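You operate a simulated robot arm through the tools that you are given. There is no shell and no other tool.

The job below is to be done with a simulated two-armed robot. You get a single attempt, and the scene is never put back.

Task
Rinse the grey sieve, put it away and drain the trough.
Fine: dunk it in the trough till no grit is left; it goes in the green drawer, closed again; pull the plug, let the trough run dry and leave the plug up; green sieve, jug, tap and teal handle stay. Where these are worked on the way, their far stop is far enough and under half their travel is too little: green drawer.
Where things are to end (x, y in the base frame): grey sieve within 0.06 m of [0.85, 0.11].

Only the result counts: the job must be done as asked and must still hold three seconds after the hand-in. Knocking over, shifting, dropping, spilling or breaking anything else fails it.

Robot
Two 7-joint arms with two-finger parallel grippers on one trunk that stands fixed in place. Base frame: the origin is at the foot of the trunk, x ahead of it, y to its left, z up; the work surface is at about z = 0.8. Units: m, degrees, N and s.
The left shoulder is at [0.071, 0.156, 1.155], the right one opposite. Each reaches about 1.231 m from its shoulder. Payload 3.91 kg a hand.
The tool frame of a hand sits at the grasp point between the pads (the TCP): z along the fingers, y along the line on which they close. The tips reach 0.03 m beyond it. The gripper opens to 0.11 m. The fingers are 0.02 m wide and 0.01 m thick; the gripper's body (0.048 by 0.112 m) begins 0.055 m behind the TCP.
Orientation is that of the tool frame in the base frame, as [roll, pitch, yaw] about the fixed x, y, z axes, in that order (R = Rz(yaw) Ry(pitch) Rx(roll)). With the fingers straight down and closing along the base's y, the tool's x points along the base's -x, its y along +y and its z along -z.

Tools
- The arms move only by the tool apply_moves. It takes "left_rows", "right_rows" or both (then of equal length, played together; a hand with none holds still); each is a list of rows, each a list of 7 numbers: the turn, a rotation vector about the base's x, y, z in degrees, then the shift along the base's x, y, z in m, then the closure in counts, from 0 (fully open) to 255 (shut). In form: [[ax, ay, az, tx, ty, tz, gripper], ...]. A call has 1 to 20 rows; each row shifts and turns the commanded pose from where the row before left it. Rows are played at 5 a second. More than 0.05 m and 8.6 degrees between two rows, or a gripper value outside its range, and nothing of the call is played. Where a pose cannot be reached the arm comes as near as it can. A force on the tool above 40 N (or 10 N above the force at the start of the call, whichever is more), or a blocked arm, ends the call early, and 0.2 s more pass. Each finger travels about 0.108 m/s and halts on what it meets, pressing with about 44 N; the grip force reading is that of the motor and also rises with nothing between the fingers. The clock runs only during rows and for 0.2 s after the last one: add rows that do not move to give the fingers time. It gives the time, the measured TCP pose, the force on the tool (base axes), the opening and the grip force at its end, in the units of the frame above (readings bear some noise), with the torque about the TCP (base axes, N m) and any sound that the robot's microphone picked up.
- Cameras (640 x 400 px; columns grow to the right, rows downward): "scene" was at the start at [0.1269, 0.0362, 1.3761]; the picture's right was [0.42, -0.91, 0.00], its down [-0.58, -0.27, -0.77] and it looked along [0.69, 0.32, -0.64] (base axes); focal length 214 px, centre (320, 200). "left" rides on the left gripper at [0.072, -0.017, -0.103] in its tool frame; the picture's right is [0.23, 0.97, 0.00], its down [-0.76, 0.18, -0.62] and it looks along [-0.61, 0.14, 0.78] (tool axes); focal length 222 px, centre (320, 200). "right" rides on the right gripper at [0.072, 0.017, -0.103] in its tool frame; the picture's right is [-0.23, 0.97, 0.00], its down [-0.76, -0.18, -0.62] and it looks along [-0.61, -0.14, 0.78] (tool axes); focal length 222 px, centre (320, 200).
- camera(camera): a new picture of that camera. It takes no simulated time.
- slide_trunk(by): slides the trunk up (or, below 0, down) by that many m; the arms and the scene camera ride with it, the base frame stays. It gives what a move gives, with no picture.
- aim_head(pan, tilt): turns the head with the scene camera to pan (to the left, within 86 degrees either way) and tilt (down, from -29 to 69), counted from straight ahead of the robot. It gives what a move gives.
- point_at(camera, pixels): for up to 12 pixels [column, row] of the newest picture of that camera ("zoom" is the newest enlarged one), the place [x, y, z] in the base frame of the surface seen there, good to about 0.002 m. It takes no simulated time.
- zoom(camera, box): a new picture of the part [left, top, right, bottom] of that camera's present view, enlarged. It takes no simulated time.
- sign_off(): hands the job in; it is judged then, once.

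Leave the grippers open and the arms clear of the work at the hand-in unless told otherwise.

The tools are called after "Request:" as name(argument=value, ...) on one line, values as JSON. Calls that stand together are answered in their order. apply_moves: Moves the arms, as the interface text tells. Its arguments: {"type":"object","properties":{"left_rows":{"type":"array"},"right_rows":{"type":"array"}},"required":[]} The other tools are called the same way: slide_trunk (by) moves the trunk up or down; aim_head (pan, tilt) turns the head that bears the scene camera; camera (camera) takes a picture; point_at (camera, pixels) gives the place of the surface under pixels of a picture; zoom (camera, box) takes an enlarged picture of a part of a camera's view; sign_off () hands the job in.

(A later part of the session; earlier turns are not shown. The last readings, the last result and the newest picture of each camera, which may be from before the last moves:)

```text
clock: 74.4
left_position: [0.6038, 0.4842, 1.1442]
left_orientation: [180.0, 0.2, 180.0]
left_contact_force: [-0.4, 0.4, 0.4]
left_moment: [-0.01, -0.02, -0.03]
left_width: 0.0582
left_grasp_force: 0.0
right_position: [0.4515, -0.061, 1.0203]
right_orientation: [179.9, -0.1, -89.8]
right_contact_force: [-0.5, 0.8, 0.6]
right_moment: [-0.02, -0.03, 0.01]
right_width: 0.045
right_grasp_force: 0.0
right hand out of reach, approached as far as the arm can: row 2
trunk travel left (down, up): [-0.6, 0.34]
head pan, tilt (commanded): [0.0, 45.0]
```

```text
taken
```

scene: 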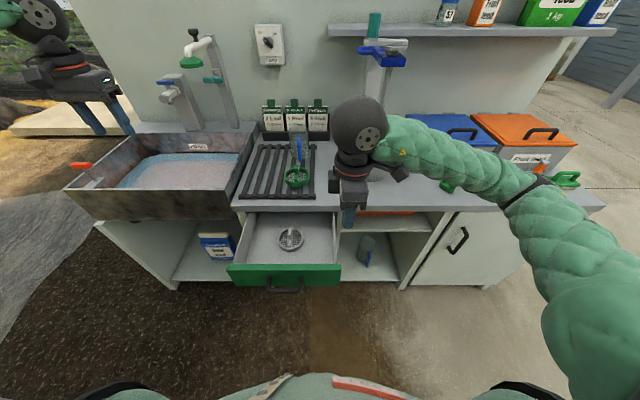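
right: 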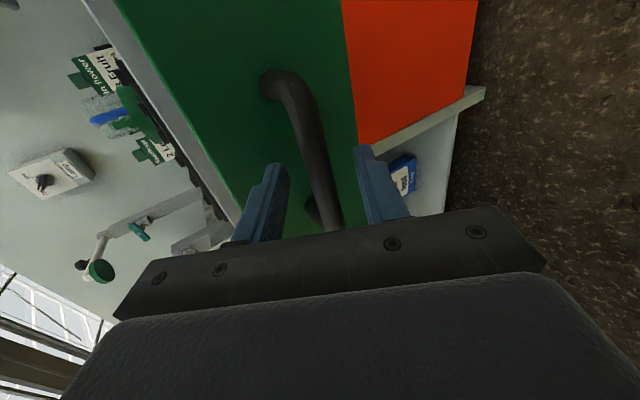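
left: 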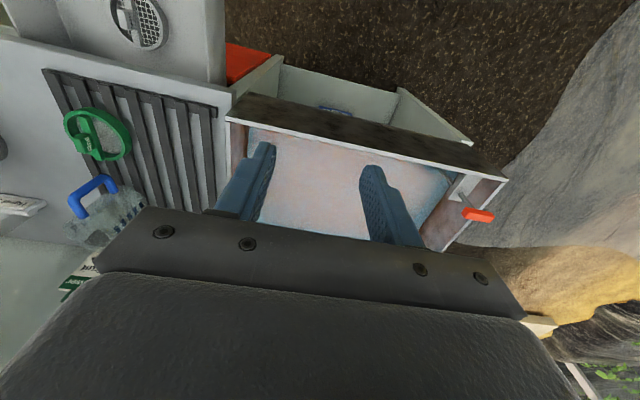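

As expected at (0.45, −0.06, 1.02). Next I pitch the hand 60° forward while staying high (z≈0.90) over the drawer front.

Request:
apply_moves(right_rows=[[0, -8.57, 0, 0, 0.024, -0.017, 151], [0, -8.57, 0, 0, 0.024, -0.017, 151], [0, -8.57, 0, 0, 0.024, -0.017, 151], [0, -8.57, 0, 0, 0.024, -0.017, 151], [0, -8.57, 0, 0, 0.024, -0.017, 151], [0, -8.57, 0, 0, 0.024, -0.017, 151], [0, -8.57, 0, 0, 0.024, -0.015, 151], [0, 0, 0, 0, 0, 0, 151]])

Request:
camera(camera="scene")

Request:
camera(camera="right")

```text
clock: 76.2
left_position: [0.6051, 0.4832, 1.1452]
left_orientation: [179.9, 0.0, -179.9]
left_contact_force: [-0.4, 0.1, 0.0]
left_moment: [0.04, 0.02, 0.0]
left_width: 0.0582
left_grasp_force: 0.1
right_position: [0.4538, 0.1075, 0.9031]
right_orientation: [-120.1, 0.0, -90.1]
right_contact_force: [0.3, -0.7, 0.1]
right_moment: [0.02, 0.01, 0.03]
right_width: 0.0449
right_grasp_force: 0.1
right hand out of reach, approached as far as the arm can: row 3
trunk travel left (down, up): [-0.6, 0.34]
head pan, tilt (commanded): [0.0, 45.0]
```

```text
taken
```

scene: 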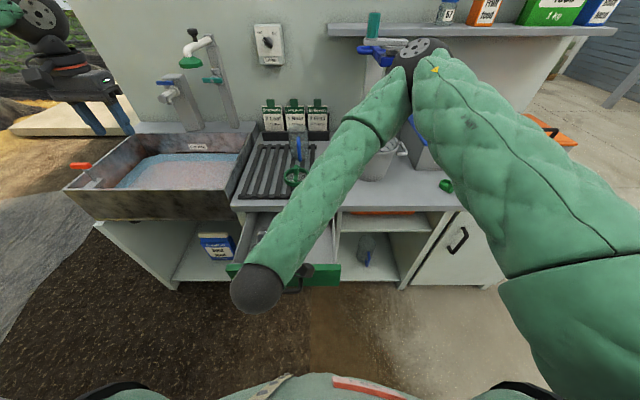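

```text
taken
```

right: 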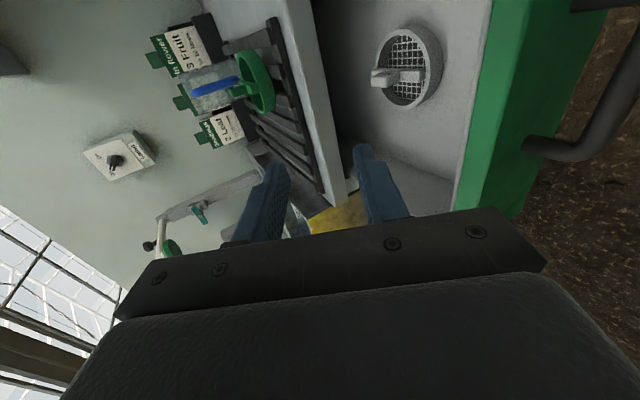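

I go back to x≈0.345 and then down in front of the handle bar (bar centre ≈(0.402, 0.11, 0.710)).

Request:
apply_moves(right_rows=[[0, 0, 0, -0.027, 0, 0, 151], [0, 0, 0, -0.027, 0, 0, 151], [0, 0, 0, -0.027, 0.001, 0, 151], [0, 0, 0, -0.027, 0.001, 0, 151], [0, 0, 0, 0, 0, -0.025, 151], [0, 0, 0, 0, 0, -0.03, 151], [0, 0, 0, 0, 0, -0.03, 151], [0, 0, 0, 0, 0, -0.03, 151], [0, 0, 0, 0, 0, -0.03, 151], [0, 0, 0, 0, 0, -0.024, 151], [0, 0, 0, 0, 0, 0, 151]])

Request:
camera(camera="right")

Request:
camera(camera="scene")

```text
clock: 78.6
left_position: [0.6044, 0.4846, 1.1444]
left_orientation: [180.0, 0.1, -180.0]
left_contact_force: [0.4, 0.6, -0.4]
left_moment: [-0.01, 0.01, 0.01]
left_width: 0.058
left_grasp_force: 0.0
right_position: [0.3445, 0.1123, 0.7338]
right_orientation: [-120.2, -0.2, -89.9]
right_contact_force: [0.3, 0.5, -0.3]
right_moment: [-0.05, 0.01, -0.01]
right_width: 0.0446
right_grasp_force: 0.1
trunk travel left (down, up): [-0.6, 0.34]
head pan, tilt (commanded): [0.0, 45.0]
```

```text
taken
```

right: 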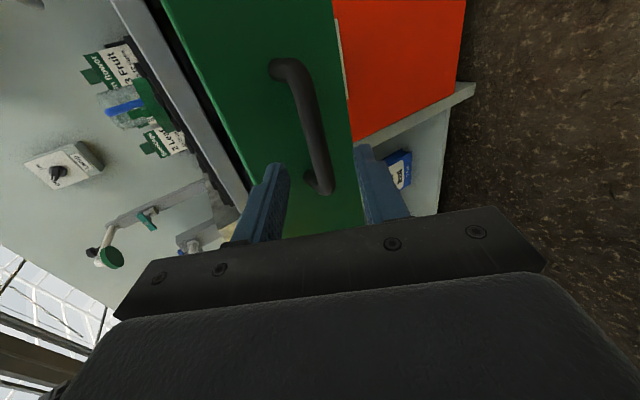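

```text
taken
```

scene: 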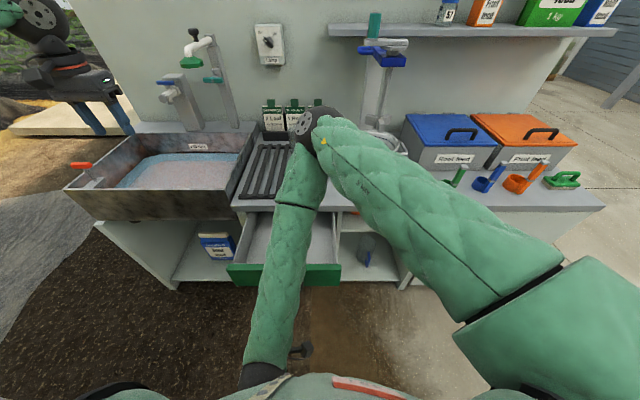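

The bar is again between the fingers' lines. I advance along the finger direction and close on it.

Request:
apply_moves(right_rows=[[0, 0, 0, 0.013, -0.0005, -0.007, 151], [0, 0, 0, 0.013, -0.0005, -0.007, 151], [0, 0, 0, 0.013, 0, -0.007, 151], [0, 0, 0, 0.002, 0, 0, 151], [0, 0, 0, 0, 0, 0, 180], [0, 0, 0, 0, 0, 0, 200], [0, 0, 0, 0, 0, 0, 215], [0, 0, 0, 0, 0, 0, 230], [0, 0, 0, 0, 0, 0, 245], [0, 0, 0, 0, 0, 0, 255]])

Request:
camera(camera="right")

```text
clock: 80.8
left_position: [0.6043, 0.4836, 1.1444]
left_orientation: [180.0, 0.0, 180.0]
left_contact_force: [0.6, 0.0, -0.1]
left_moment: [0.02, 0.0, -0.02]
left_width: 0.0583
left_grasp_force: 0.0
right_position: [0.3883, 0.1125, 0.7127]
right_orientation: [-120.2, 0.1, -90.0]
right_contact_force: [-0.9, -1.5, -14.8]
right_moment: [0.12, 0.19, 0.06]
right_width: 0.0156
right_grasp_force: 44.9
trunk travel left (down, up): [-0.6, 0.34]
head pan, tilt (commanded): [0.0, 45.0]
```

```text
taken
```

right: 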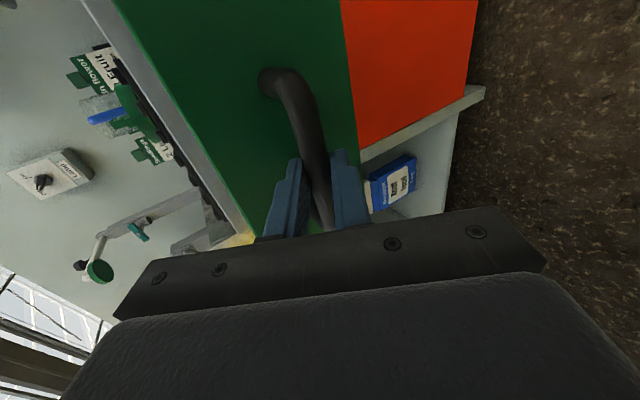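

Gripped at x=0.388. I push the drawer in slowly so the sieve doesn't slide.

Request:
apply_moves(right_rows=[[0, 0, 0, 0.003, 0, -0.001, 255], [0, 0, 0, 0.005, 0, 0, 255], [0, 0, 0, 0.008, 0, 0, 255], [0, 0, 0, 0.01, 0, 0, 255], [0, 0, 0, 0.01, 0, 0, 255], [0, 0, 0, 0.01, 0, 0, 255], [0, 0, 0, 0.01, 0, 0, 255], [0, 0, 0, 0.01, 0, 0, 255], [0, 0, 0, 0.01, 0, 0, 255], [0, 0, 0, 0.01, 0, 0, 255], [0, 0, 0, 0.01, 0, 0, 255], [0, 0, 0, 0.008, 0, 0, 255], [0, 0, 0, 0.004, 0, 0, 255]])

Request:
camera(camera="scene")

```text
clock: 83.6
left_position: [0.603, 0.4851, 1.1455]
left_orientation: [180.0, 0.1, -180.0]
left_contact_force: [0.3, -0.1, -0.2]
left_moment: [0.0, 0.01, -0.01]
left_width: 0.0585
left_grasp_force: 0.1
right_position: [0.4949, 0.1126, 0.7129]
right_orientation: [-120.0, 0.0, -90.1]
right_contact_force: [0.2, 6.5, 17.3]
right_moment: [0.36, -0.16, 0.55]
right_width: 0.0159
right_grasp_force: 45.2
trunk travel left (down, up): [-0.6, 0.34]
head pan, tilt (commanded): [0.0, 45.0]
```

```text
taken
```

scene: 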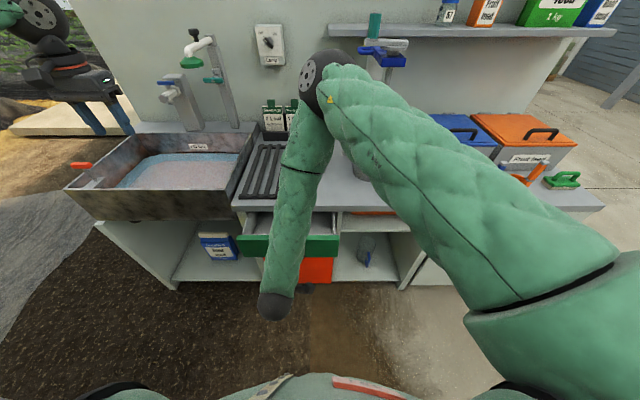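

It slides in smoothly (0.107 m so far). I continue, correcting the height by 1 mm.

Request:
apply_moves(right_rows=[[0, 0, 0, 0.004, 0, 0.001, 255], [0, 0, 0, 0.008, 0, 0, 255], [0, 0, 0, 0.01, 0, 0, 255], [0, 0, 0, 0.01, 0, 0, 255], [0, 0, 0, 0.01, 0, 0, 255], [0, 0, 0, 0.01, 0, 0, 255], [0, 0, 0, 0.01, 0, 0, 255], [0, 0, 0, 0.01, 0, 0, 255], [0, 0, 0, 0.01, 0, 0, 255], [0, 0, 0, 0.01, 0, 0, 255], [0, 0, 0, 0.01, 0, 0, 255], [0, 0, 0, 0.008, 0, 0, 255], [0, 0, 0, 0.005, 0, 0, 255], [0, 0, 0, 0.003, 0, 0, 255]])

Request:
camera(camera="scene")

```text
clock: 86.6
left_position: [0.604, 0.4843, 1.1443]
left_orientation: [-180.0, 0.1, 180.0]
left_contact_force: [0.0, -0.7, -0.3]
left_moment: [-0.01, -0.03, 0.03]
left_width: 0.0582
left_grasp_force: 0.0
right_position: [0.6121, 0.1117, 0.7113]
right_orientation: [-120.2, -0.1, -90.0]
right_contact_force: [0.9, 7.5, 3.5]
right_moment: [0.63, 0.01, 0.95]
right_width: 0.0156
right_grasp_force: 45.3
trunk travel left (down, up): [-0.6, 0.34]
head pan, tilt (commanded): [0.0, 45.0]
```

```text
taken
```

scene: 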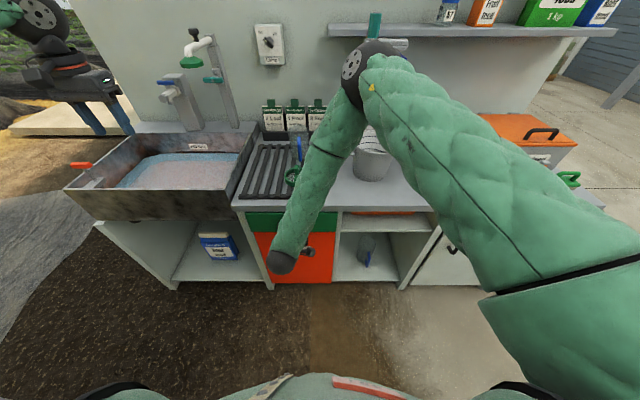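

About 0.017 m remain. I push on in 3 mm steps until the stop is felt.

Request:
apply_moves(right_rows=[[0, 0, 0, 0.003, 0, 0, 255], [0, 0, 0, 0.003, 0, 0, 255], [0, 0, 0, 0.003, 0, 0, 255], [0, 0, 0, 0.003, 0, 0, 255], [0, 0, 0, 0.002, 0, 0, 255], [0, 0, 0, 0.002, 0, 0, 255], [0, 0, 0, 0.002, 0, 0, 255], [0, 0, 0, 0.001, 0, 0, 255]])

```text
clock: 88.4
left_position: [0.6014, 0.4847, 1.1454]
left_orientation: [179.9, 0.1, -179.9]
left_contact_force: [0.1, 0.2, 0.6]
left_moment: [-0.02, -0.02, 0.0]
left_width: 0.0581
left_grasp_force: 0.0
right_position: [0.6299, 0.1118, 0.713]
right_orientation: [-120.3, -0.1, -90.0]
right_contact_force: [-23.4, 10.0, 4.3]
right_moment: [0.03, 0.22, -0.2]
right_width: 0.0156
right_grasp_force: 44.9
trunk travel left (down, up): [-0.6, 0.34]
head pan, tilt (commanded): [0.0, 45.0]
```

The stop is felt (−23 N at x=0.630): closed. I ease off, open the fingers, and check the front's position.

Request:
apply_moves(right_rows=[[0, 0, 0, 0, 0, 0, 240], [0, 0, 0, 0, 0, 0, 220], [0, 0, 0, 0, 0, 0, 190], [0, 0, 0, 0, 0, 0, 165], [0, 0, 0, 0, 0, 0, 151], [0, 0, 0, 0, 0, 0, 151]])

Request:
camera(camera="right")

Request:
point_at(camera="right", pixels=[[200, 80], [280, 60], [340, 80], [370, 80], [270, 140], [360, 180]])

```text
clock: 89.8
left_position: [0.604, 0.4846, 1.1448]
left_orientation: [-180.0, 0.1, -180.0]
left_contact_force: [-0.2, -0.5, 0.4]
left_moment: [0.04, 0.01, -0.02]
left_width: 0.0579
left_grasp_force: 0.1
right_position: [0.6329, 0.1109, 0.713]
right_orientation: [-120.3, 0.0, -90.0]
right_contact_force: [-0.4, -0.1, 0.0]
right_moment: [0.04, 0.01, -0.03]
right_width: 0.045
right_grasp_force: 0.0
trunk travel left (down, up): [-0.6, 0.34]
head pan, tilt (commanded): [0.0, 45.0]
```

```text
taken
```

right: 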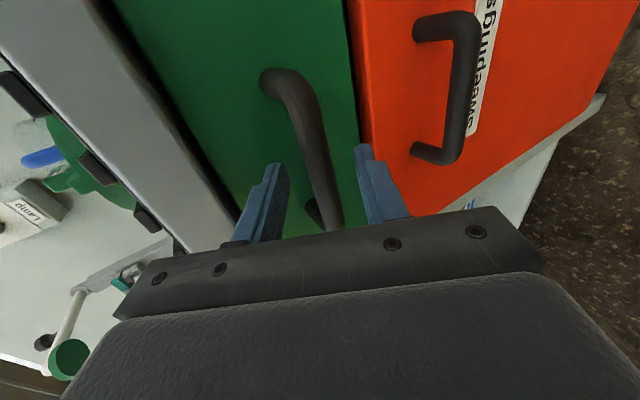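

```text
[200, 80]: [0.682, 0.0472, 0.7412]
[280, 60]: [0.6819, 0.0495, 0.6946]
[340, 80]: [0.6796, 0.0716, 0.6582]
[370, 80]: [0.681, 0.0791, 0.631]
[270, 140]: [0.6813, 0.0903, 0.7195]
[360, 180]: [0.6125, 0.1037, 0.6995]
```

The front is back at x≈0.682, flush with the red one: closed. I withdraw the right hand along its fingers, then back and up.

Request:
apply_moves(right_rows=[[0, 0, 0, -0.0087, 0, 0.005, 151], [0, 0, 0, -0.013, 0, 0.0075, 151], [0, 0, 0, -0.02, 0, 0.0115, 151], [0, 0, 0, -0.02, 0, 0.0115, 151], [0, 0, 0, -0.025, 0, 0.01, 151], [0, 0, 0, -0.025, 0, 0.02, 151], [0, 0, 0, -0.025, 0, 0.02, 151], [0, 0, 0, -0.025, 0, 0.03, 151], [0, 0, 0, -0.02, 0, 0.03, 151], [0, 0, 0, 0, 0, 0.03, 151], [0, 0, 0, 0, 0, 0.02, 151]])

Request:
camera(camera="scene")

```text
clock: 92.2
left_position: [0.6031, 0.4833, 1.1436]
left_orientation: [180.0, 0.2, -180.0]
left_contact_force: [-1.0, -0.2, 0.0]
left_moment: [-0.01, 0.02, -0.02]
left_width: 0.058
left_grasp_force: 0.0
right_position: [0.4519, 0.1106, 0.9072]
right_orientation: [-120.2, 0.0, -90.1]
right_contact_force: [0.7, -0.6, 0.3]
right_moment: [0.01, -0.03, 0.02]
right_width: 0.0448
right_grasp_force: 0.0
trunk travel left (down, up): [-0.6, 0.34]
head pan, tilt (commanded): [0.0, 45.0]
```

```text
taken
```

scene: 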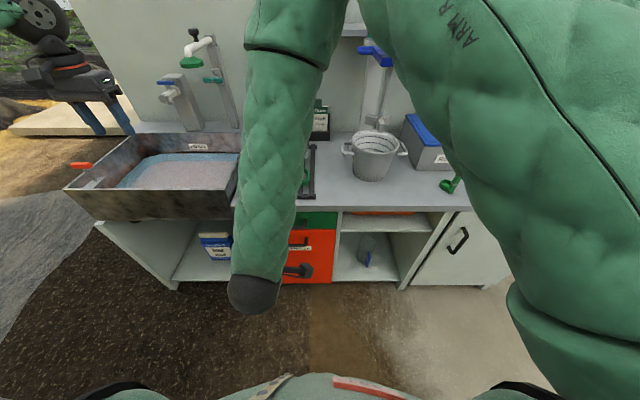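

The hand is clear of the drawer. I undo the pitch and move the right hand to the right and up.

Request:
apply_moves(right_rows=[[0, 8.57, 0, 0, -0.024, 0.017, 120], [0, 8.57, 0, 0, -0.024, 0.017, 100], [0, 8.57, 0, 0, -0.024, 0.017, 80], [0, 8.57, 0, 0, -0.024, 0.017, 60], [0, 8.57, 0, 0, -0.024, 0.017, 40], [0, 8.57, 0, 0, -0.024, 0.017, 20], [0, 8.57, 0, 0, -0.024, 0.017, 0], [0, 0, 0, 0, 0, 0, 0]])

Request:
camera(camera="scene")

```text
clock: 94.0
left_position: [0.6032, 0.4877, 1.1438]
left_orientation: [-179.9, 0.0, 180.0]
left_contact_force: [-0.2, 0.1, -0.3]
left_moment: [-0.03, -0.03, -0.02]
left_width: 0.058
left_grasp_force: 0.0
right_position: [0.4501, -0.0545, 1.0272]
right_orientation: [179.8, -0.2, -90.0]
right_contact_force: [0.8, 0.1, 0.0]
right_moment: [-0.02, 0.0, 0.03]
right_width: 0.11
right_grasp_force: 0.1
trunk travel left (down, up): [-0.6, 0.34]
head pan, tilt (commanded): [0.0, 45.0]
```

```text
taken
```

scene: 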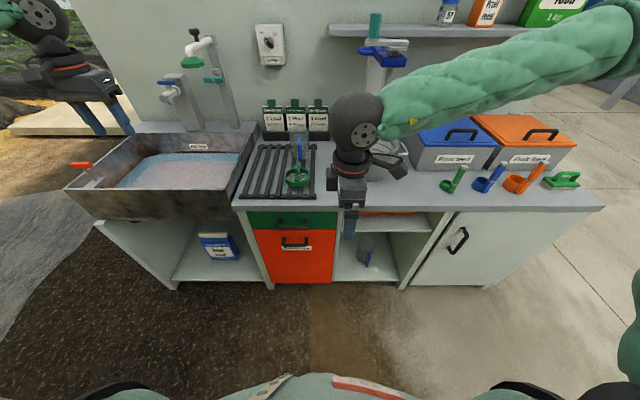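

The drawer is shut, right hand upright. I check the right forearm's height and head for a rest pose similar to the start.

Request:
point_at(camera="scene", pixels=[[500, 90], [600, 50], [440, 100], [560, 60]])

Request:
apply_moves(right_rows=[[0, 0, -7.5, 0, -0.005, 0.015, 0], [0, 0, -7.5, 0, -0.01, 0.015, 0], [0, 0, -7.5, 0, -0.01, 0.015, 0], [0, 0, -7.5, 0, -0.015, 0.015, 0], [0, 0, -7.5, 0, -0.015, 0.015, 0], [0, 0, -7.5, 0, -0.015, 0.015, 0], [0, 0, -7.5, 0, -0.015, 0.015, 0], [0, 0, -7.5, 0, -0.015, 0.015, 0], [0, 0, -7.5, 0, -0.015, 0.015, 0], [0, 0, -7.5, 0, -0.015, 0.015, 0], [0, 0, -7.5, 0, -0.015, 0.015, 0], [0, 0, -7.5, 0, -0.01, 0.015, 0]])

Request:
camera(camera="scene")

```text
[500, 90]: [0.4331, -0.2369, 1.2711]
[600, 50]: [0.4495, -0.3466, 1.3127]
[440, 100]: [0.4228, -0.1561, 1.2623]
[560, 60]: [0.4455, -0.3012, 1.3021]
```

```text
clock: 96.6
left_position: [0.6045, 0.4845, 1.1436]
left_orientation: [180.0, 0.1, -179.9]
left_contact_force: [-0.4, -0.2, 0.0]
left_moment: [-0.02, -0.02, 0.04]
left_width: 0.0582
left_grasp_force: 0.0
right_position: [0.4528, -0.2111, 1.2075]
right_orientation: [180.0, -0.1, 179.9]
right_contact_force: [-0.2, 0.6, 0.3]
right_moment: [0.0, 0.04, 0.01]
right_width: 0.1101
right_grasp_force: 0.1
trunk travel left (down, up): [-0.6, 0.34]
head pan, tilt (commanded): [0.0, 45.0]
```

```text
taken
```

scene: 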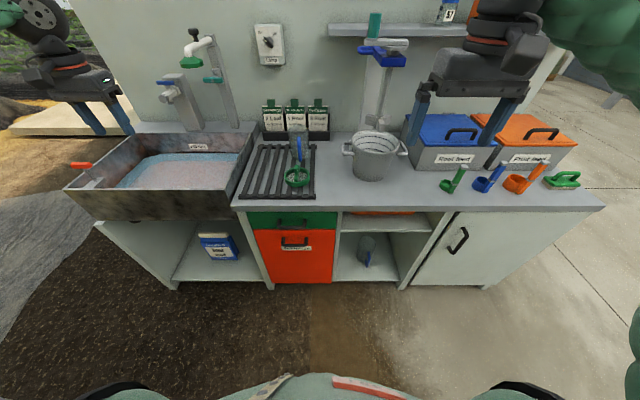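

The right arm rests clear. Next the plug: I move the left hand over the red handle at about (0.746, 0.845) and turn the head to the left to watch.

Request:
apply_moves(left_rows=[[0, 0, 0, 0.0142, 0.0361, -0.004, 60], [0, 0, 0, 0.0142, 0.0361, -0.004, 60], [0, 0, 0, 0.0142, 0.0361, -0.004, 60], [0, 0, 0, 0.0142, 0.0361, -0.004, 60], [0, 0, 0, 0.0142, 0.0361, -0.004, 60], [0, 0, 0, 0.0142, 0.0361, -0.004, 60], [0, 0, 0, 0.0142, 0.0361, -0.004, 60], [0, 0, 0, 0.0142, 0.0361, -0.004, 60], [0, 0, 0, 0.0142, 0.0361, -0.004, 60], [0, 0, 0, 0.0142, 0.0361, -0.004, 60], [0, 0, 0, 0, 0, 0, 60]])

Request:
aim_head(pan=38, tilt=35)

Request:
camera(camera="scene")

Request:
camera(camera="left")

```text
clock: 99.0
left_position: [0.7455, 0.8453, 1.1055]
left_orientation: [180.0, 0.0, 179.9]
left_contact_force: [0.0, -0.5, 0.1]
left_moment: [0.04, -0.01, 0.03]
left_width: 0.0844
left_grasp_force: 0.2
right_position: [0.4506, -0.2106, 1.2066]
right_orientation: [179.9, 0.0, -180.0]
right_contact_force: [0.3, -0.4, 0.8]
right_moment: [0.04, -0.01, -0.02]
right_width: 0.1101
right_grasp_force: 0.1
trunk travel left (down, up): [-0.6, 0.34]
head pan, tilt (commanded): [0.0, 45.0]
```

```text
clock: 100.0
left_position: [0.7464, 0.8448, 1.1045]
left_orientation: [-179.9, 0.0, 180.0]
left_contact_force: [0.1, -0.1, 0.5]
left_moment: [0.0, -0.03, -0.05]
left_width: 0.0842
left_grasp_force: 0.0
right_position: [0.4513, -0.2112, 1.2064]
right_orientation: [179.9, -0.1, 180.0]
right_contact_force: [0.1, -0.1, -0.3]
right_moment: [-0.01, -0.01, 0.01]
right_width: 0.11
right_grasp_force: 0.0
trunk travel left (down, up): [-0.6, 0.34]
head pan, tilt (commanded): [38.0, 35.0]
```

```text
taken
```

scene: 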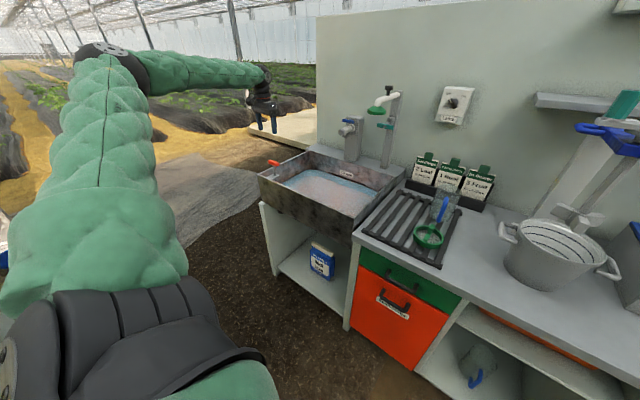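

```text
taken
```

left: 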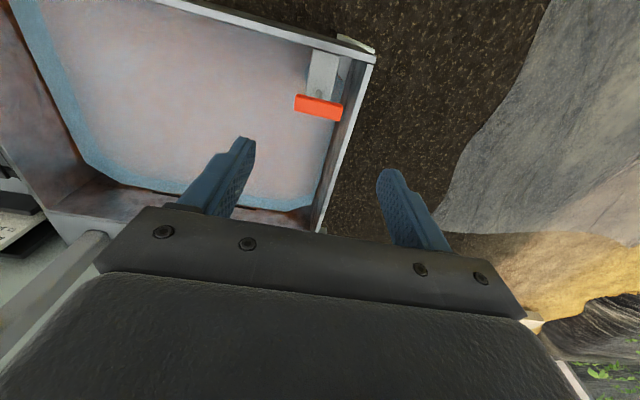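

I enlarge the left view of the red handle at (318,106) and measure it.

Request:
zoom(camera="left", box=[240, 20, 400, 120])

Request:
point_at(camera="zoom", pixels=[[225, 320], [405, 355], [315, 340], [320, 310], [310, 365], [330, 270], [335, 180], [380, 240], [415, 190], [300, 250], [450, 300]])

Request:
zoom(camera="scene", box=[240, 60, 420, 240])

```text
4.00 times, centred on (320, 70) of left
```

zoom: 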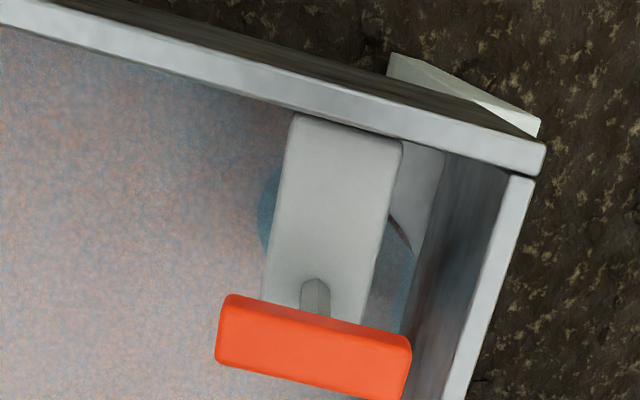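

```text
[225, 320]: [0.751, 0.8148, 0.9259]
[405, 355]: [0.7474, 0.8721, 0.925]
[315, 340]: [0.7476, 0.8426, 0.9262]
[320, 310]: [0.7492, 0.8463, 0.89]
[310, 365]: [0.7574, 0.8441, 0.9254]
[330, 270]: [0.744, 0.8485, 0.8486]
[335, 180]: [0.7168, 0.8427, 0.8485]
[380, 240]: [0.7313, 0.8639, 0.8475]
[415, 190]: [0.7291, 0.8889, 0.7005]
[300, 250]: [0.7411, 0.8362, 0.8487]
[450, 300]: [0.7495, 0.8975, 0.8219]
```

```text
2.22 times, centred on (330, 150) of scene
```

zoom: 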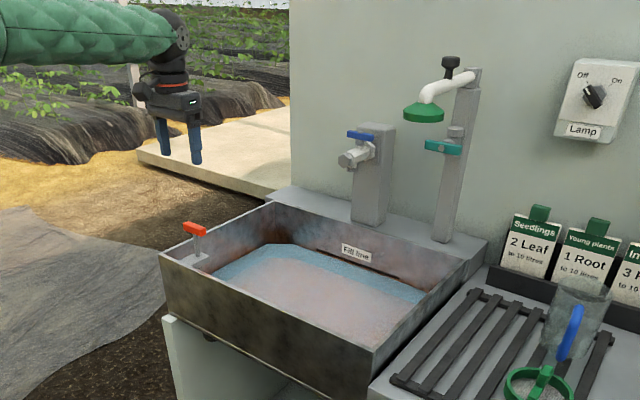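

I refine the bar's cross-section with another enlarged view.

Request:
zoom(camera="left", box=[280, 80, 360, 130])

Request:
point_at(camera="zoom", pixels=[[310, 135], [308, 160], [305, 190], [300, 215], [297, 240], [294, 260], [125, 180], [500, 250], [118, 200], [510, 270]])

```text
8.00 times, centred on (320, 105) of left
```

zoom: 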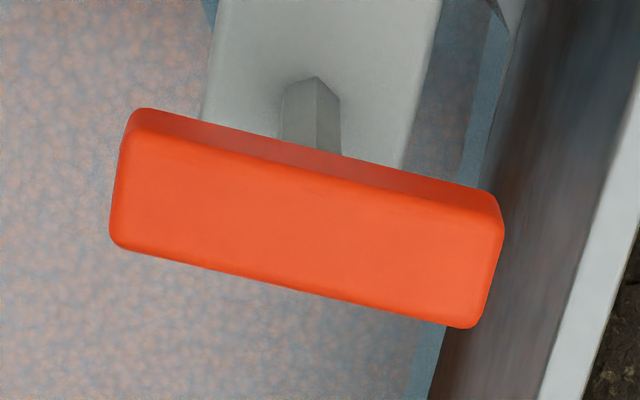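

```text
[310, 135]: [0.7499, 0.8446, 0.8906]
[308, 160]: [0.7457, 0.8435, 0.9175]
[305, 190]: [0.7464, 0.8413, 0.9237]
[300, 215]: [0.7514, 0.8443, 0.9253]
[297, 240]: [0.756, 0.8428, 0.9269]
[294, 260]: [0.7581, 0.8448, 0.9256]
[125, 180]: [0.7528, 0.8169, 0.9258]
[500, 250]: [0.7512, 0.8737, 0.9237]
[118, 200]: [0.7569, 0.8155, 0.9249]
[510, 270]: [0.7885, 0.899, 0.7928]
```

The bar spans x 0.7445–0.7615, y 0.8145–0.874, top z 0.926. I centre on (0.753, 0.844), descend to z≈0.913 with the fingers 0.084 m apart, so they straddle the bar's ends.

Request:
apply_moves(left_rows=[[0, 0, 0, 0.0035, -0.0005, -0.02, 60], [0, 0, 0, 0.0035, -0.0005, -0.025, 60], [0, 0, 0, 0, 0, -0.03, 60], [0, 0, 0, 0, 0, -0.03, 60], [0, 0, 0, 0, 0, -0.03, 60], [0, 0, 0, 0, 0, -0.025, 60], [0, 0, 0, 0, 0, -0.015, 60], [0, 0, 0, 0, 0, -0.01, 60], [0, 0, 0, 0, 0, -0.006, 60], [0, 0, 0, 0, 0, 0, 60]])

Request:
camera(camera="left")

Request:
zoom(camera="scene", box=[240, 100, 340, 200])

```text
clock: 102.2
left_position: [0.7538, 0.8431, 0.9141]
left_orientation: [-180.0, 0.2, -180.0]
left_contact_force: [-0.8, 0.3, -1.2]
left_moment: [0.04, 0.02, -0.04]
left_width: 0.0841
left_grasp_force: 0.1
right_position: [0.4525, -0.2105, 1.2067]
right_orientation: [179.8, -0.1, 180.0]
right_contact_force: [0.3, -0.3, -0.4]
right_moment: [0.0, -0.01, -0.01]
right_width: 0.1099
right_grasp_force: 0.0
trunk travel left (down, up): [-0.6, 0.34]
head pan, tilt (commanded): [38.0, 35.0]
```

```text
taken
```

left: 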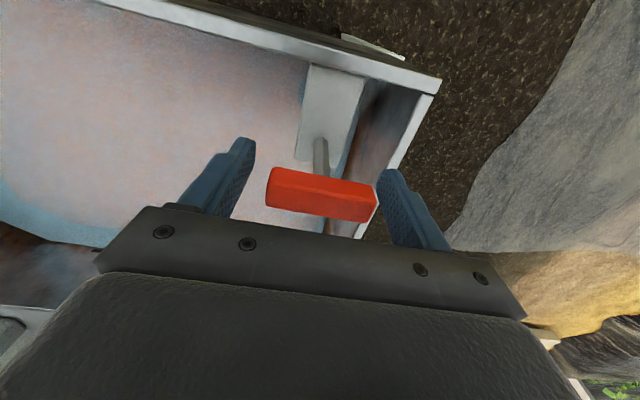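

```text
4.00 times, centred on (290, 150) of scene
```

zoom: 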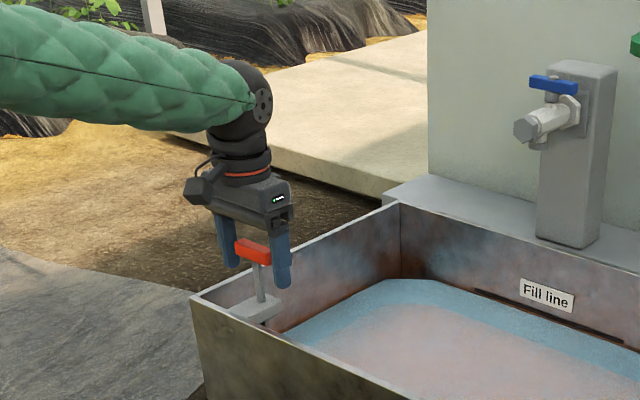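

The red bar sits between the fingers. I close on its ends in steps.

Request:
apply_moves(left_rows=[[0, 0, 0, 0, 0, 0, 80], [0, 0, 0, 0, 0, 0, 95], [0, 0, 0, 0, 0, 0, 108], [0, 0, 0, 0, 0, 0, 118], [0, 0, 0, 0, 0, 0, 128], [0, 0, 0, 0, 0, 0, 140], [0, 0, 0, 0, 0, 0, 160], [0, 0, 0, 0, 0, 0, 200]])

Request:
camera(camera="left")

```text
clock: 104.0
left_position: [0.7536, 0.8445, 0.9141]
left_orientation: [-179.9, 0.1, 180.0]
left_contact_force: [5.3, 13.9, 3.6]
left_moment: [0.4, -0.04, 0.11]
left_width: 0.0597
left_grasp_force: 45.2
right_position: [0.4521, -0.2102, 1.2075]
right_orientation: [179.9, -0.1, 179.9]
right_contact_force: [0.0, 0.2, 0.1]
right_moment: [-0.01, -0.01, -0.04]
right_width: 0.11
right_grasp_force: 0.1
trunk travel left (down, up): [-0.6, 0.34]
head pan, tilt (commanded): [38.0, 35.0]
```

```text
taken
```

left: 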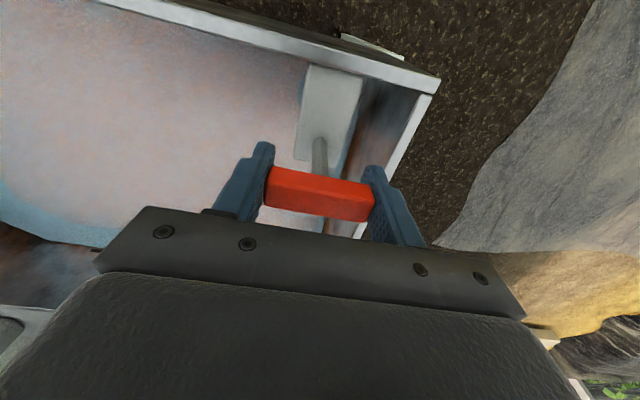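

Gripped (0.060 m, 45 N). I lift straight up slowly.

Request:
apply_moves(left_rows=[[0, 0, 0, 0, 0.001, 0.003, 255], [0, 0, 0, 0, 0, 0.005, 255], [0, 0, 0, 0, 0, 0.005, 255], [0, 0, 0, 0, 0, 0.005, 255], [0, 0, 0, 0, 0, 0.005, 255], [0, 0, 0, 0, 0, 0.005, 255]])

Request:
camera(camera="left")

Request:
zoom(camera="scene", box=[240, 100, 400, 220])

```text
clock: 105.4
left_position: [0.7524, 0.8454, 0.9428]
left_orientation: [-180.0, 0.1, -180.0]
left_contact_force: [-6.6, -5.1, -1.6]
left_moment: [-0.53, 0.28, 0.55]
left_width: 0.0596
left_grasp_force: 44.8
right_position: [0.4509, -0.2108, 1.2082]
right_orientation: [179.9, -0.1, -179.9]
right_contact_force: [-0.8, -0.1, -0.4]
right_moment: [-0.01, 0.0, 0.02]
right_width: 0.1099
right_grasp_force: 0.0
trunk travel left (down, up): [-0.6, 0.34]
head pan, tilt (commanded): [38.0, 35.0]
```

```text
taken
```

left: 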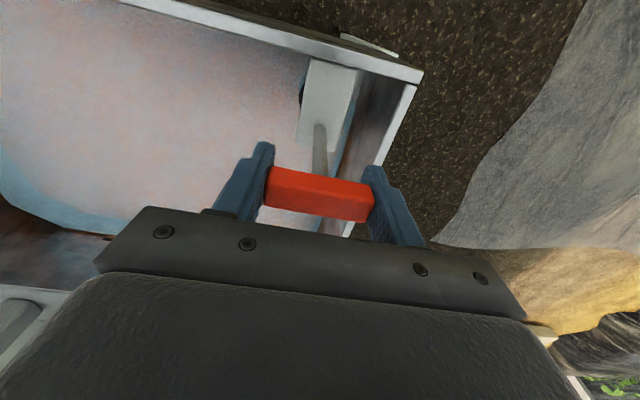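

```text
3.33 times, centred on (320, 160) of scene
```

zoom: 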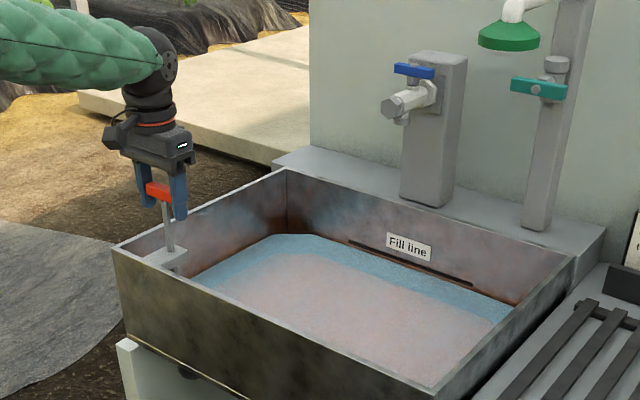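

It rises with the hand with little force, and water starts to move by the drain. I keep lifting to find the stop.

Request:
apply_moves(left_rows=[[0, 0, 0, 0, 0, 0.005, 255], [0, 0, 0, 0, 0, 0.005, 255], [0, 0, 0, 0, 0, 0.005, 255], [0, 0, 0, 0, 0, 0.005, 255], [0, 0, 0, 0, 0, 0.005, 255], [0, 0, 0, 0, 0, 0.005, 255]])

Request:
camera(camera="left")

Request:
zoom(camera="scene", box=[240, 100, 400, 220])

```text
clock: 106.6
left_position: [0.7533, 0.8445, 0.9591]
left_orientation: [-179.9, -0.4, 180.0]
left_contact_force: [9.2, -4.4, -17.3]
left_moment: [0.55, -0.87, 0.32]
left_width: 0.0597
left_grasp_force: 45.0
right_position: [0.4532, -0.2099, 1.2063]
right_orientation: [180.0, -0.2, 179.8]
right_contact_force: [-0.4, 0.0, 0.0]
right_moment: [-0.03, -0.01, 0.0]
right_width: 0.11
right_grasp_force: 0.0
trunk travel left (down, up): [-0.6, 0.34]
head pan, tilt (commanded): [38.0, 35.0]
stopped in row 5 (left hand): the force on the tool passed its limit at 44 N (the readings are from after the stop); the commanded pose is now the measured one
```

```text
taken
```

left: 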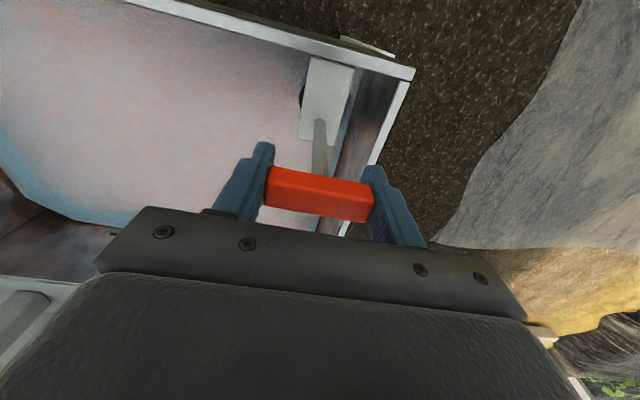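

```text
3.33 times, centred on (320, 160) of scene
```

zoom: 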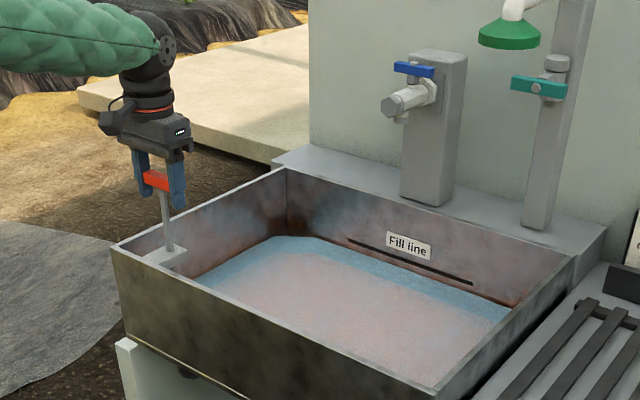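

The far stop is felt at z≈0.959 (0.045 m of travel). I hold the plug up there and let time pass while watching the water level.

Request:
apply_moves(left_rows=[[0, 0, 0, 0, 0, -0.001, 255], [0, 0, 0, 0, 0, 0, 255], [0, 0, 0, 0, 0, 0, 255], [0, 0, 0, 0, 0, 0, 255], [0, 0, 0, 0, 0, 0, 255], [0, 0, 0, 0, 0, 0, 255], [0, 0, 0, 0, 0, 0, 255], [0, 0, 0, 0, 0, 0, 255], [0, 0, 0, 0, 0, 0, 255], [0, 0, 0, 0, 0, 0, 255], [0, 0, 0, 0, 0, 0, 255], [0, 0, 0, 0, 0, 0, 255], [0, 0, 0, 0, 0, 0, 255], [0, 0, 0, 0, 0, 0, 255], [0, 0, 0, 0, 0, 0, 255], [0, 0, 0, 0, 0, 0, 255], [0, 0, 0, 0, 0, 0, 255], [0, 0, 0, 0, 0, 0, 255], [0, 0, 0, 0, 0, 0, 255], [0, 0, 0, 0, 0, 0, 255]])

Request:
camera(camera="left")

Request:
zoom(camera="scene", box=[240, 100, 400, 220])

Request:
point_at(camera="zoom", pixels=[[370, 300], [300, 280], [420, 330], [400, 350]])

```text
clock: 110.8
left_position: [0.7532, 0.8454, 0.9581]
left_orientation: [-179.9, -0.4, 179.9]
left_contact_force: [15.7, -7.3, -14.5]
left_moment: [0.06, 0.02, 0.04]
left_width: 0.0598
left_grasp_force: 44.9
right_position: [0.4552, -0.21, 1.2066]
right_orientation: [179.9, -0.1, -179.9]
right_contact_force: [0.1, -0.3, 0.1]
right_moment: [0.0, 0.0, 0.0]
right_width: 0.11
right_grasp_force: 0.0
trunk travel left (down, up): [-0.6, 0.34]
head pan, tilt (commanded): [38.0, 35.0]
```

```text
taken
```

left: 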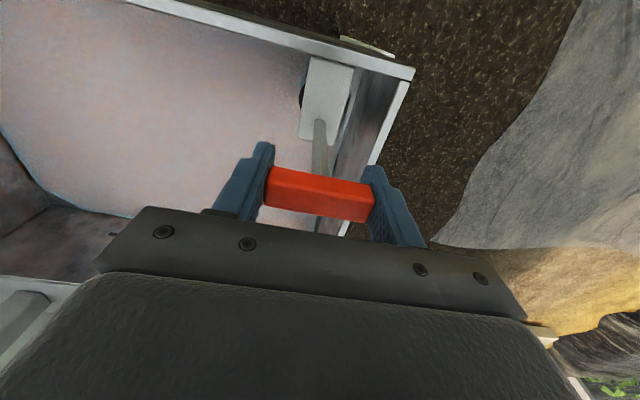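

```text
3.33 times, centred on (320, 160) of scene
```

zoom: 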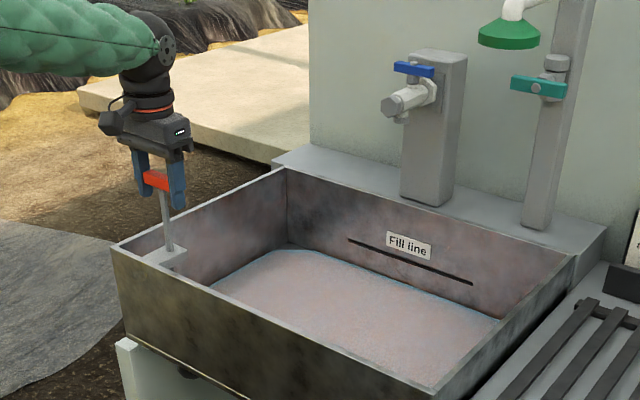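

```text
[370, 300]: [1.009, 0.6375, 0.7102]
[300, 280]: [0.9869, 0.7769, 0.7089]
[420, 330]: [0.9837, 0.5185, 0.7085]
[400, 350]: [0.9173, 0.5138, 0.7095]
```

The water has fallen from 0.747 to 0.710. I hold on and wait more.

Request:
apply_moves(left_rows=[[0, 0, 0, 0, 0, 0, 255], [0, 0, 0, 0, 0, 0, 255], [0, 0, 0, 0, 0, 0, 255], [0, 0, 0, 0, 0, 0, 255], [0, 0, 0, 0, 0, 0, 255], [0, 0, 0, 0, 0, 0, 255], [0, 0, 0, 0, 0, 0, 255], [0, 0, 0, 0, 0, 0, 255], [0, 0, 0, 0, 0, 0, 255], [0, 0, 0, 0, 0, 0, 255], [0, 0, 0, 0, 0, 0, 255], [0, 0, 0, 0, 0, 0, 255], [0, 0, 0, 0, 0, 0, 255], [0, 0, 0, 0, 0, 0, 255], [0, 0, 0, 0, 0, 0, 255], [0, 0, 0, 0, 0, 0, 255], [0, 0, 0, 0, 0, 0, 255], [0, 0, 0, 0, 0, 0, 255], [0, 0, 0, 0, 0, 0, 255], [0, 0, 0, 0, 0, 0, 255]])

Request:
zoom(camera="scene", box=[240, 100, 400, 220])

Request:
point_at(camera="zoom", pixels=[[370, 300], [300, 280], [420, 330], [400, 350]])

Request:
camera(camera="left")

```text
clock: 115.0
left_position: [0.752, 0.8451, 0.9602]
left_orientation: [-179.9, -0.4, -180.0]
left_contact_force: [15.2, -8.4, -14.2]
left_moment: [0.06, -0.03, 0.04]
left_width: 0.0597
left_grasp_force: 45.1
right_position: [0.455, -0.21, 1.2062]
right_orientation: [179.9, -0.1, -179.9]
right_contact_force: [-0.3, 0.3, 0.3]
right_moment: [-0.01, -0.01, 0.0]
right_width: 0.1101
right_grasp_force: 0.0
trunk travel left (down, up): [-0.6, 0.34]
head pan, tilt (commanded): [38.0, 35.0]
```

```text
3.33 times, centred on (320, 160) of scene
```

zoom: 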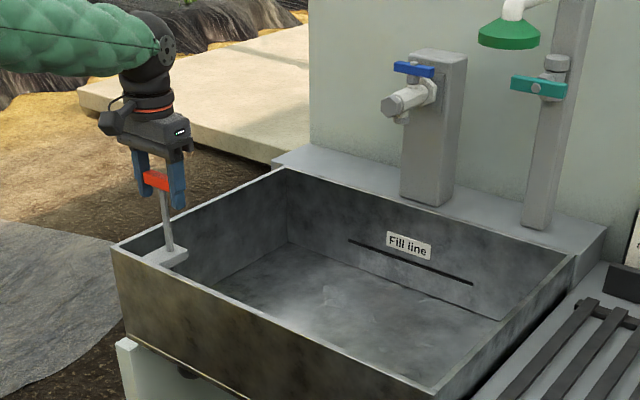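

```text
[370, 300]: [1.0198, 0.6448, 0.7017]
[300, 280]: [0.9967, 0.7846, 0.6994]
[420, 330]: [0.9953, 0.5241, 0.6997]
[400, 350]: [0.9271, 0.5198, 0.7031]
```

```text
taken
```

left: 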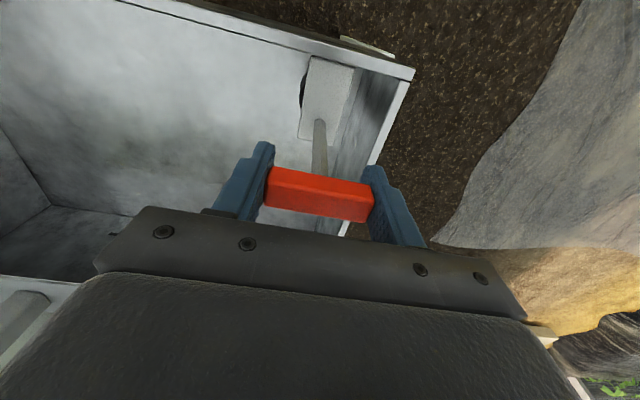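

The trough is dry: the water is gone and the bare floor shows at z≈0.70. I wait another moment, then release the handle gently to see whether it stays up by itself.

Request:
apply_moves(left_rows=[[0, 0, 0, 0.0005, 0, -0.0005, 255], [0, 0, 0, 0, 0, 0, 255], [0, 0, 0, 0, 0, 0, 255], [0, 0, 0, 0, 0, 0, 255], [0, 0, 0, 0, 0, 0, 255], [0, 0, 0, 0, 0, 0, 255], [0, 0, 0, 0, 0, 0, 255], [0, 0, 0, 0, 0, 0, 255], [0, 0, 0, 0, 0, 0, 130], [0, 0, 0, 0, 0, 0, 118], [0, 0, 0, 0, 0, 0, 113], [0, 0, 0, 0, 0, 0, 108], [0, 0, 0, 0, 0, 0, 100], [0, 0, 0, 0, 0, 0, 100]])

Request:
camera(camera="left")

Request:
zoom(camera="scene", box=[240, 100, 400, 220])

```text
clock: 118.0
left_position: [0.7518, 0.8446, 0.9608]
left_orientation: [-179.9, -0.3, -179.9]
left_contact_force: [0.3, 0.2, -0.2]
left_moment: [0.01, 0.02, 0.0]
left_width: 0.0669
left_grasp_force: 0.1
right_position: [0.4526, -0.2098, 1.2064]
right_orientation: [179.9, -0.2, -179.9]
right_contact_force: [-0.2, 0.8, 0.4]
right_moment: [0.0, 0.01, 0.02]
right_width: 0.11
right_grasp_force: 0.0
trunk travel left (down, up): [-0.6, 0.34]
head pan, tilt (commanded): [38.0, 35.0]
```

```text
taken
```

left: 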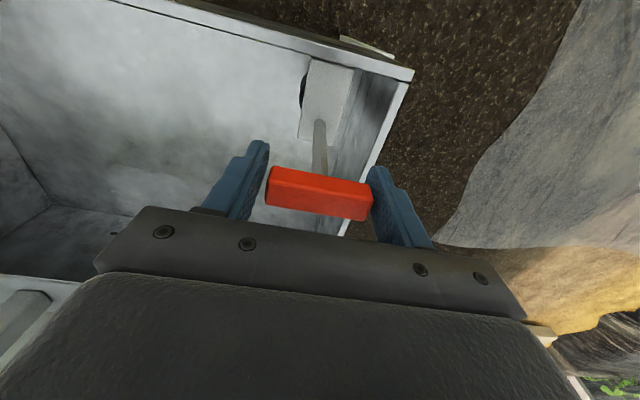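

```text
3.33 times, centred on (320, 160) of scene
```

zoom: 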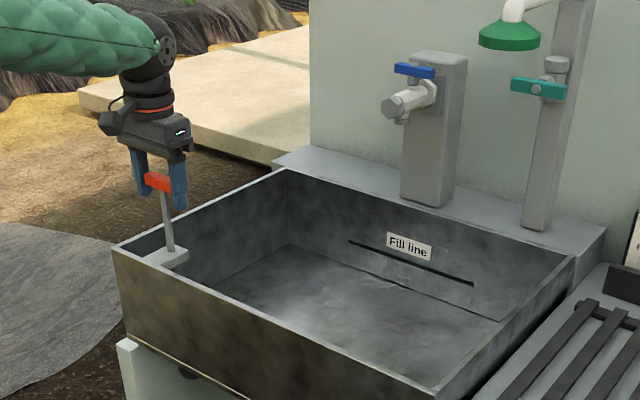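

The handle stays up by itself. I open the fingers wider and lift the hand straight off.

Request:
apply_moves(left_rows=[[0, 0, 0, 0, 0, 0, 80], [0, 0, 0, 0, 0, 0, 55], [0, 0, 0, 0, 0, 0, 40], [0, 0, 0, 0, 0, 0.005, 40], [0, 0, 0, 0, 0, 0.01, 40], [0, 0, 0, 0, 0, 0.015, 40], [0, 0, 0, 0, 0, 0.02, 40], [0, 0, 0, 0, 0, 0.03, 40], [0, 0, 0, 0, 0, 0.03, 40], [0, 0, 0, 0, 0, 0.03, 40]])

Request:
camera(camera="left")

Request:
point_at(camera="left", pixels=[[315, 130], [318, 140], [310, 120]])

Request:
zoom(camera="scene", box=[240, 100, 400, 220])

```text
clock: 120.2
left_position: [0.7502, 0.8432, 1.1007]
left_orientation: [-179.9, -0.3, 179.9]
left_contact_force: [-0.9, 0.7, 0.2]
left_moment: [0.02, -0.03, -0.01]
left_width: 0.0927
left_grasp_force: 0.1
right_position: [0.451, -0.212, 1.2069]
right_orientation: [179.8, -0.1, 180.0]
right_contact_force: [0.9, -0.6, 0.4]
right_moment: [-0.03, -0.01, -0.02]
right_width: 0.1099
right_grasp_force: 0.0
trunk travel left (down, up): [-0.6, 0.34]
head pan, tilt (commanded): [38.0, 35.0]
```

```text
taken
```

left: 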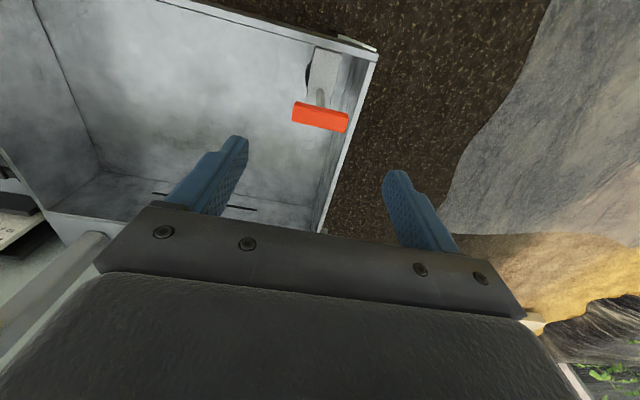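

```text
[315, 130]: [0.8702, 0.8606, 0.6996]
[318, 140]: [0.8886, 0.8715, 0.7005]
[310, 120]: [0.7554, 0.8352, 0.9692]
```

```text
3.33 times, centred on (320, 160) of scene
```

zoom: 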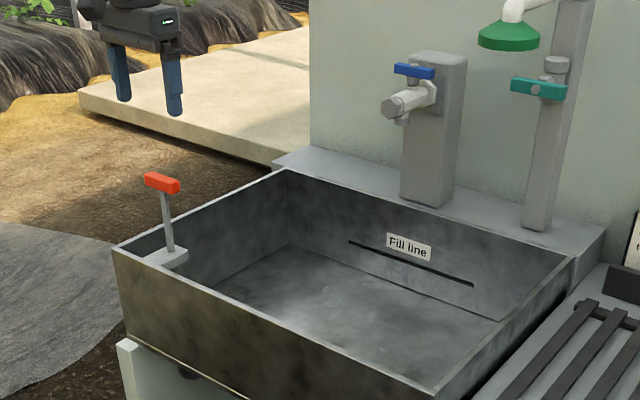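

The handle stays up (top z≈0.969 versus 0.926 before), trough dry. I take the left hand back to its start area, opening both grippers, then check everything.

Request:
apply_moves(left_rows=[[0, 0, 0, -0.02, -0.01, 0.02, 20], [0, 0, 0, -0.03, -0.018, 0.02, 0], [0, 0, 0, -0.03, -0.018, 0.02, 0], [0, 0, 0, -0.03, -0.018, 0.02, 0], [0, 0, 0, -0.03, -0.018, 0.02, 0], [0, 0, 0, -0.03, -0.018, 0.02, 0], [0, 0, 0, -0.03, -0.018, 0.02, 0], [0, 0, 0, -0.03, -0.018, 0.01, 0], [0, 0, 0, -0.03, -0.018, 0, 0], [0, 0, 0, 0, 0, 0, 0], [0, 0, 0, 0, 0, 0, 0], [0, 0, 0, 0, 0, 0, 0]])

Request:
camera(camera="scene")

Request:
zoom(camera="scene", box=[240, 80, 500, 260])

Request:
camera(camera="left")

```text
clock: 122.8
left_position: [0.4911, 0.6918, 1.2517]
left_orientation: [-180.0, -0.2, 180.0]
left_contact_force: [1.2, -0.3, 1.1]
left_moment: [0.01, 0.02, 0.05]
left_width: 0.1101
left_grasp_force: 0.0
right_position: [0.4504, -0.2106, 1.2079]
right_orientation: [179.7, 0.0, 180.0]
right_contact_force: [-0.1, 0.5, -0.8]
right_moment: [0.03, -0.05, 0.01]
right_width: 0.11
right_grasp_force: 0.1
trunk travel left (down, up): [-0.6, 0.34]
head pan, tilt (commanded): [38.0, 35.0]
```

```text
taken
```

scene: 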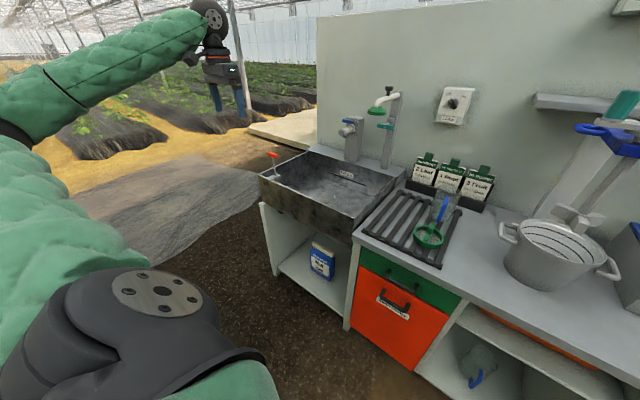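

```text
2.22 times, centred on (370, 170) of scene
```

zoom: 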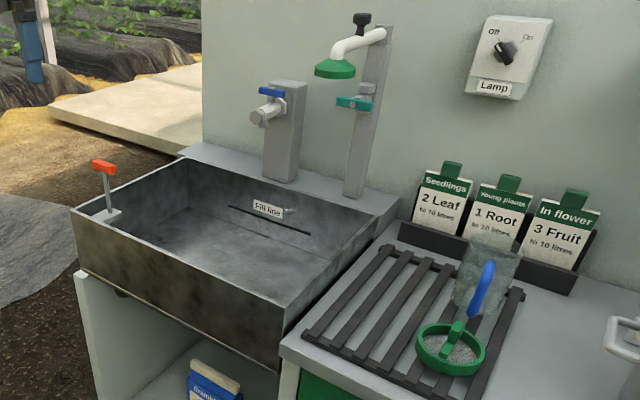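

```text
taken
```

left: 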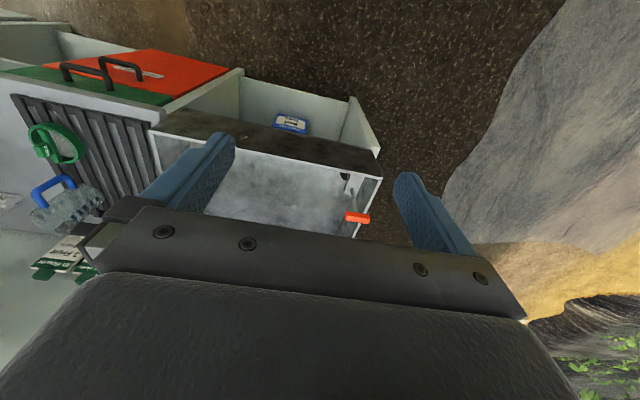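

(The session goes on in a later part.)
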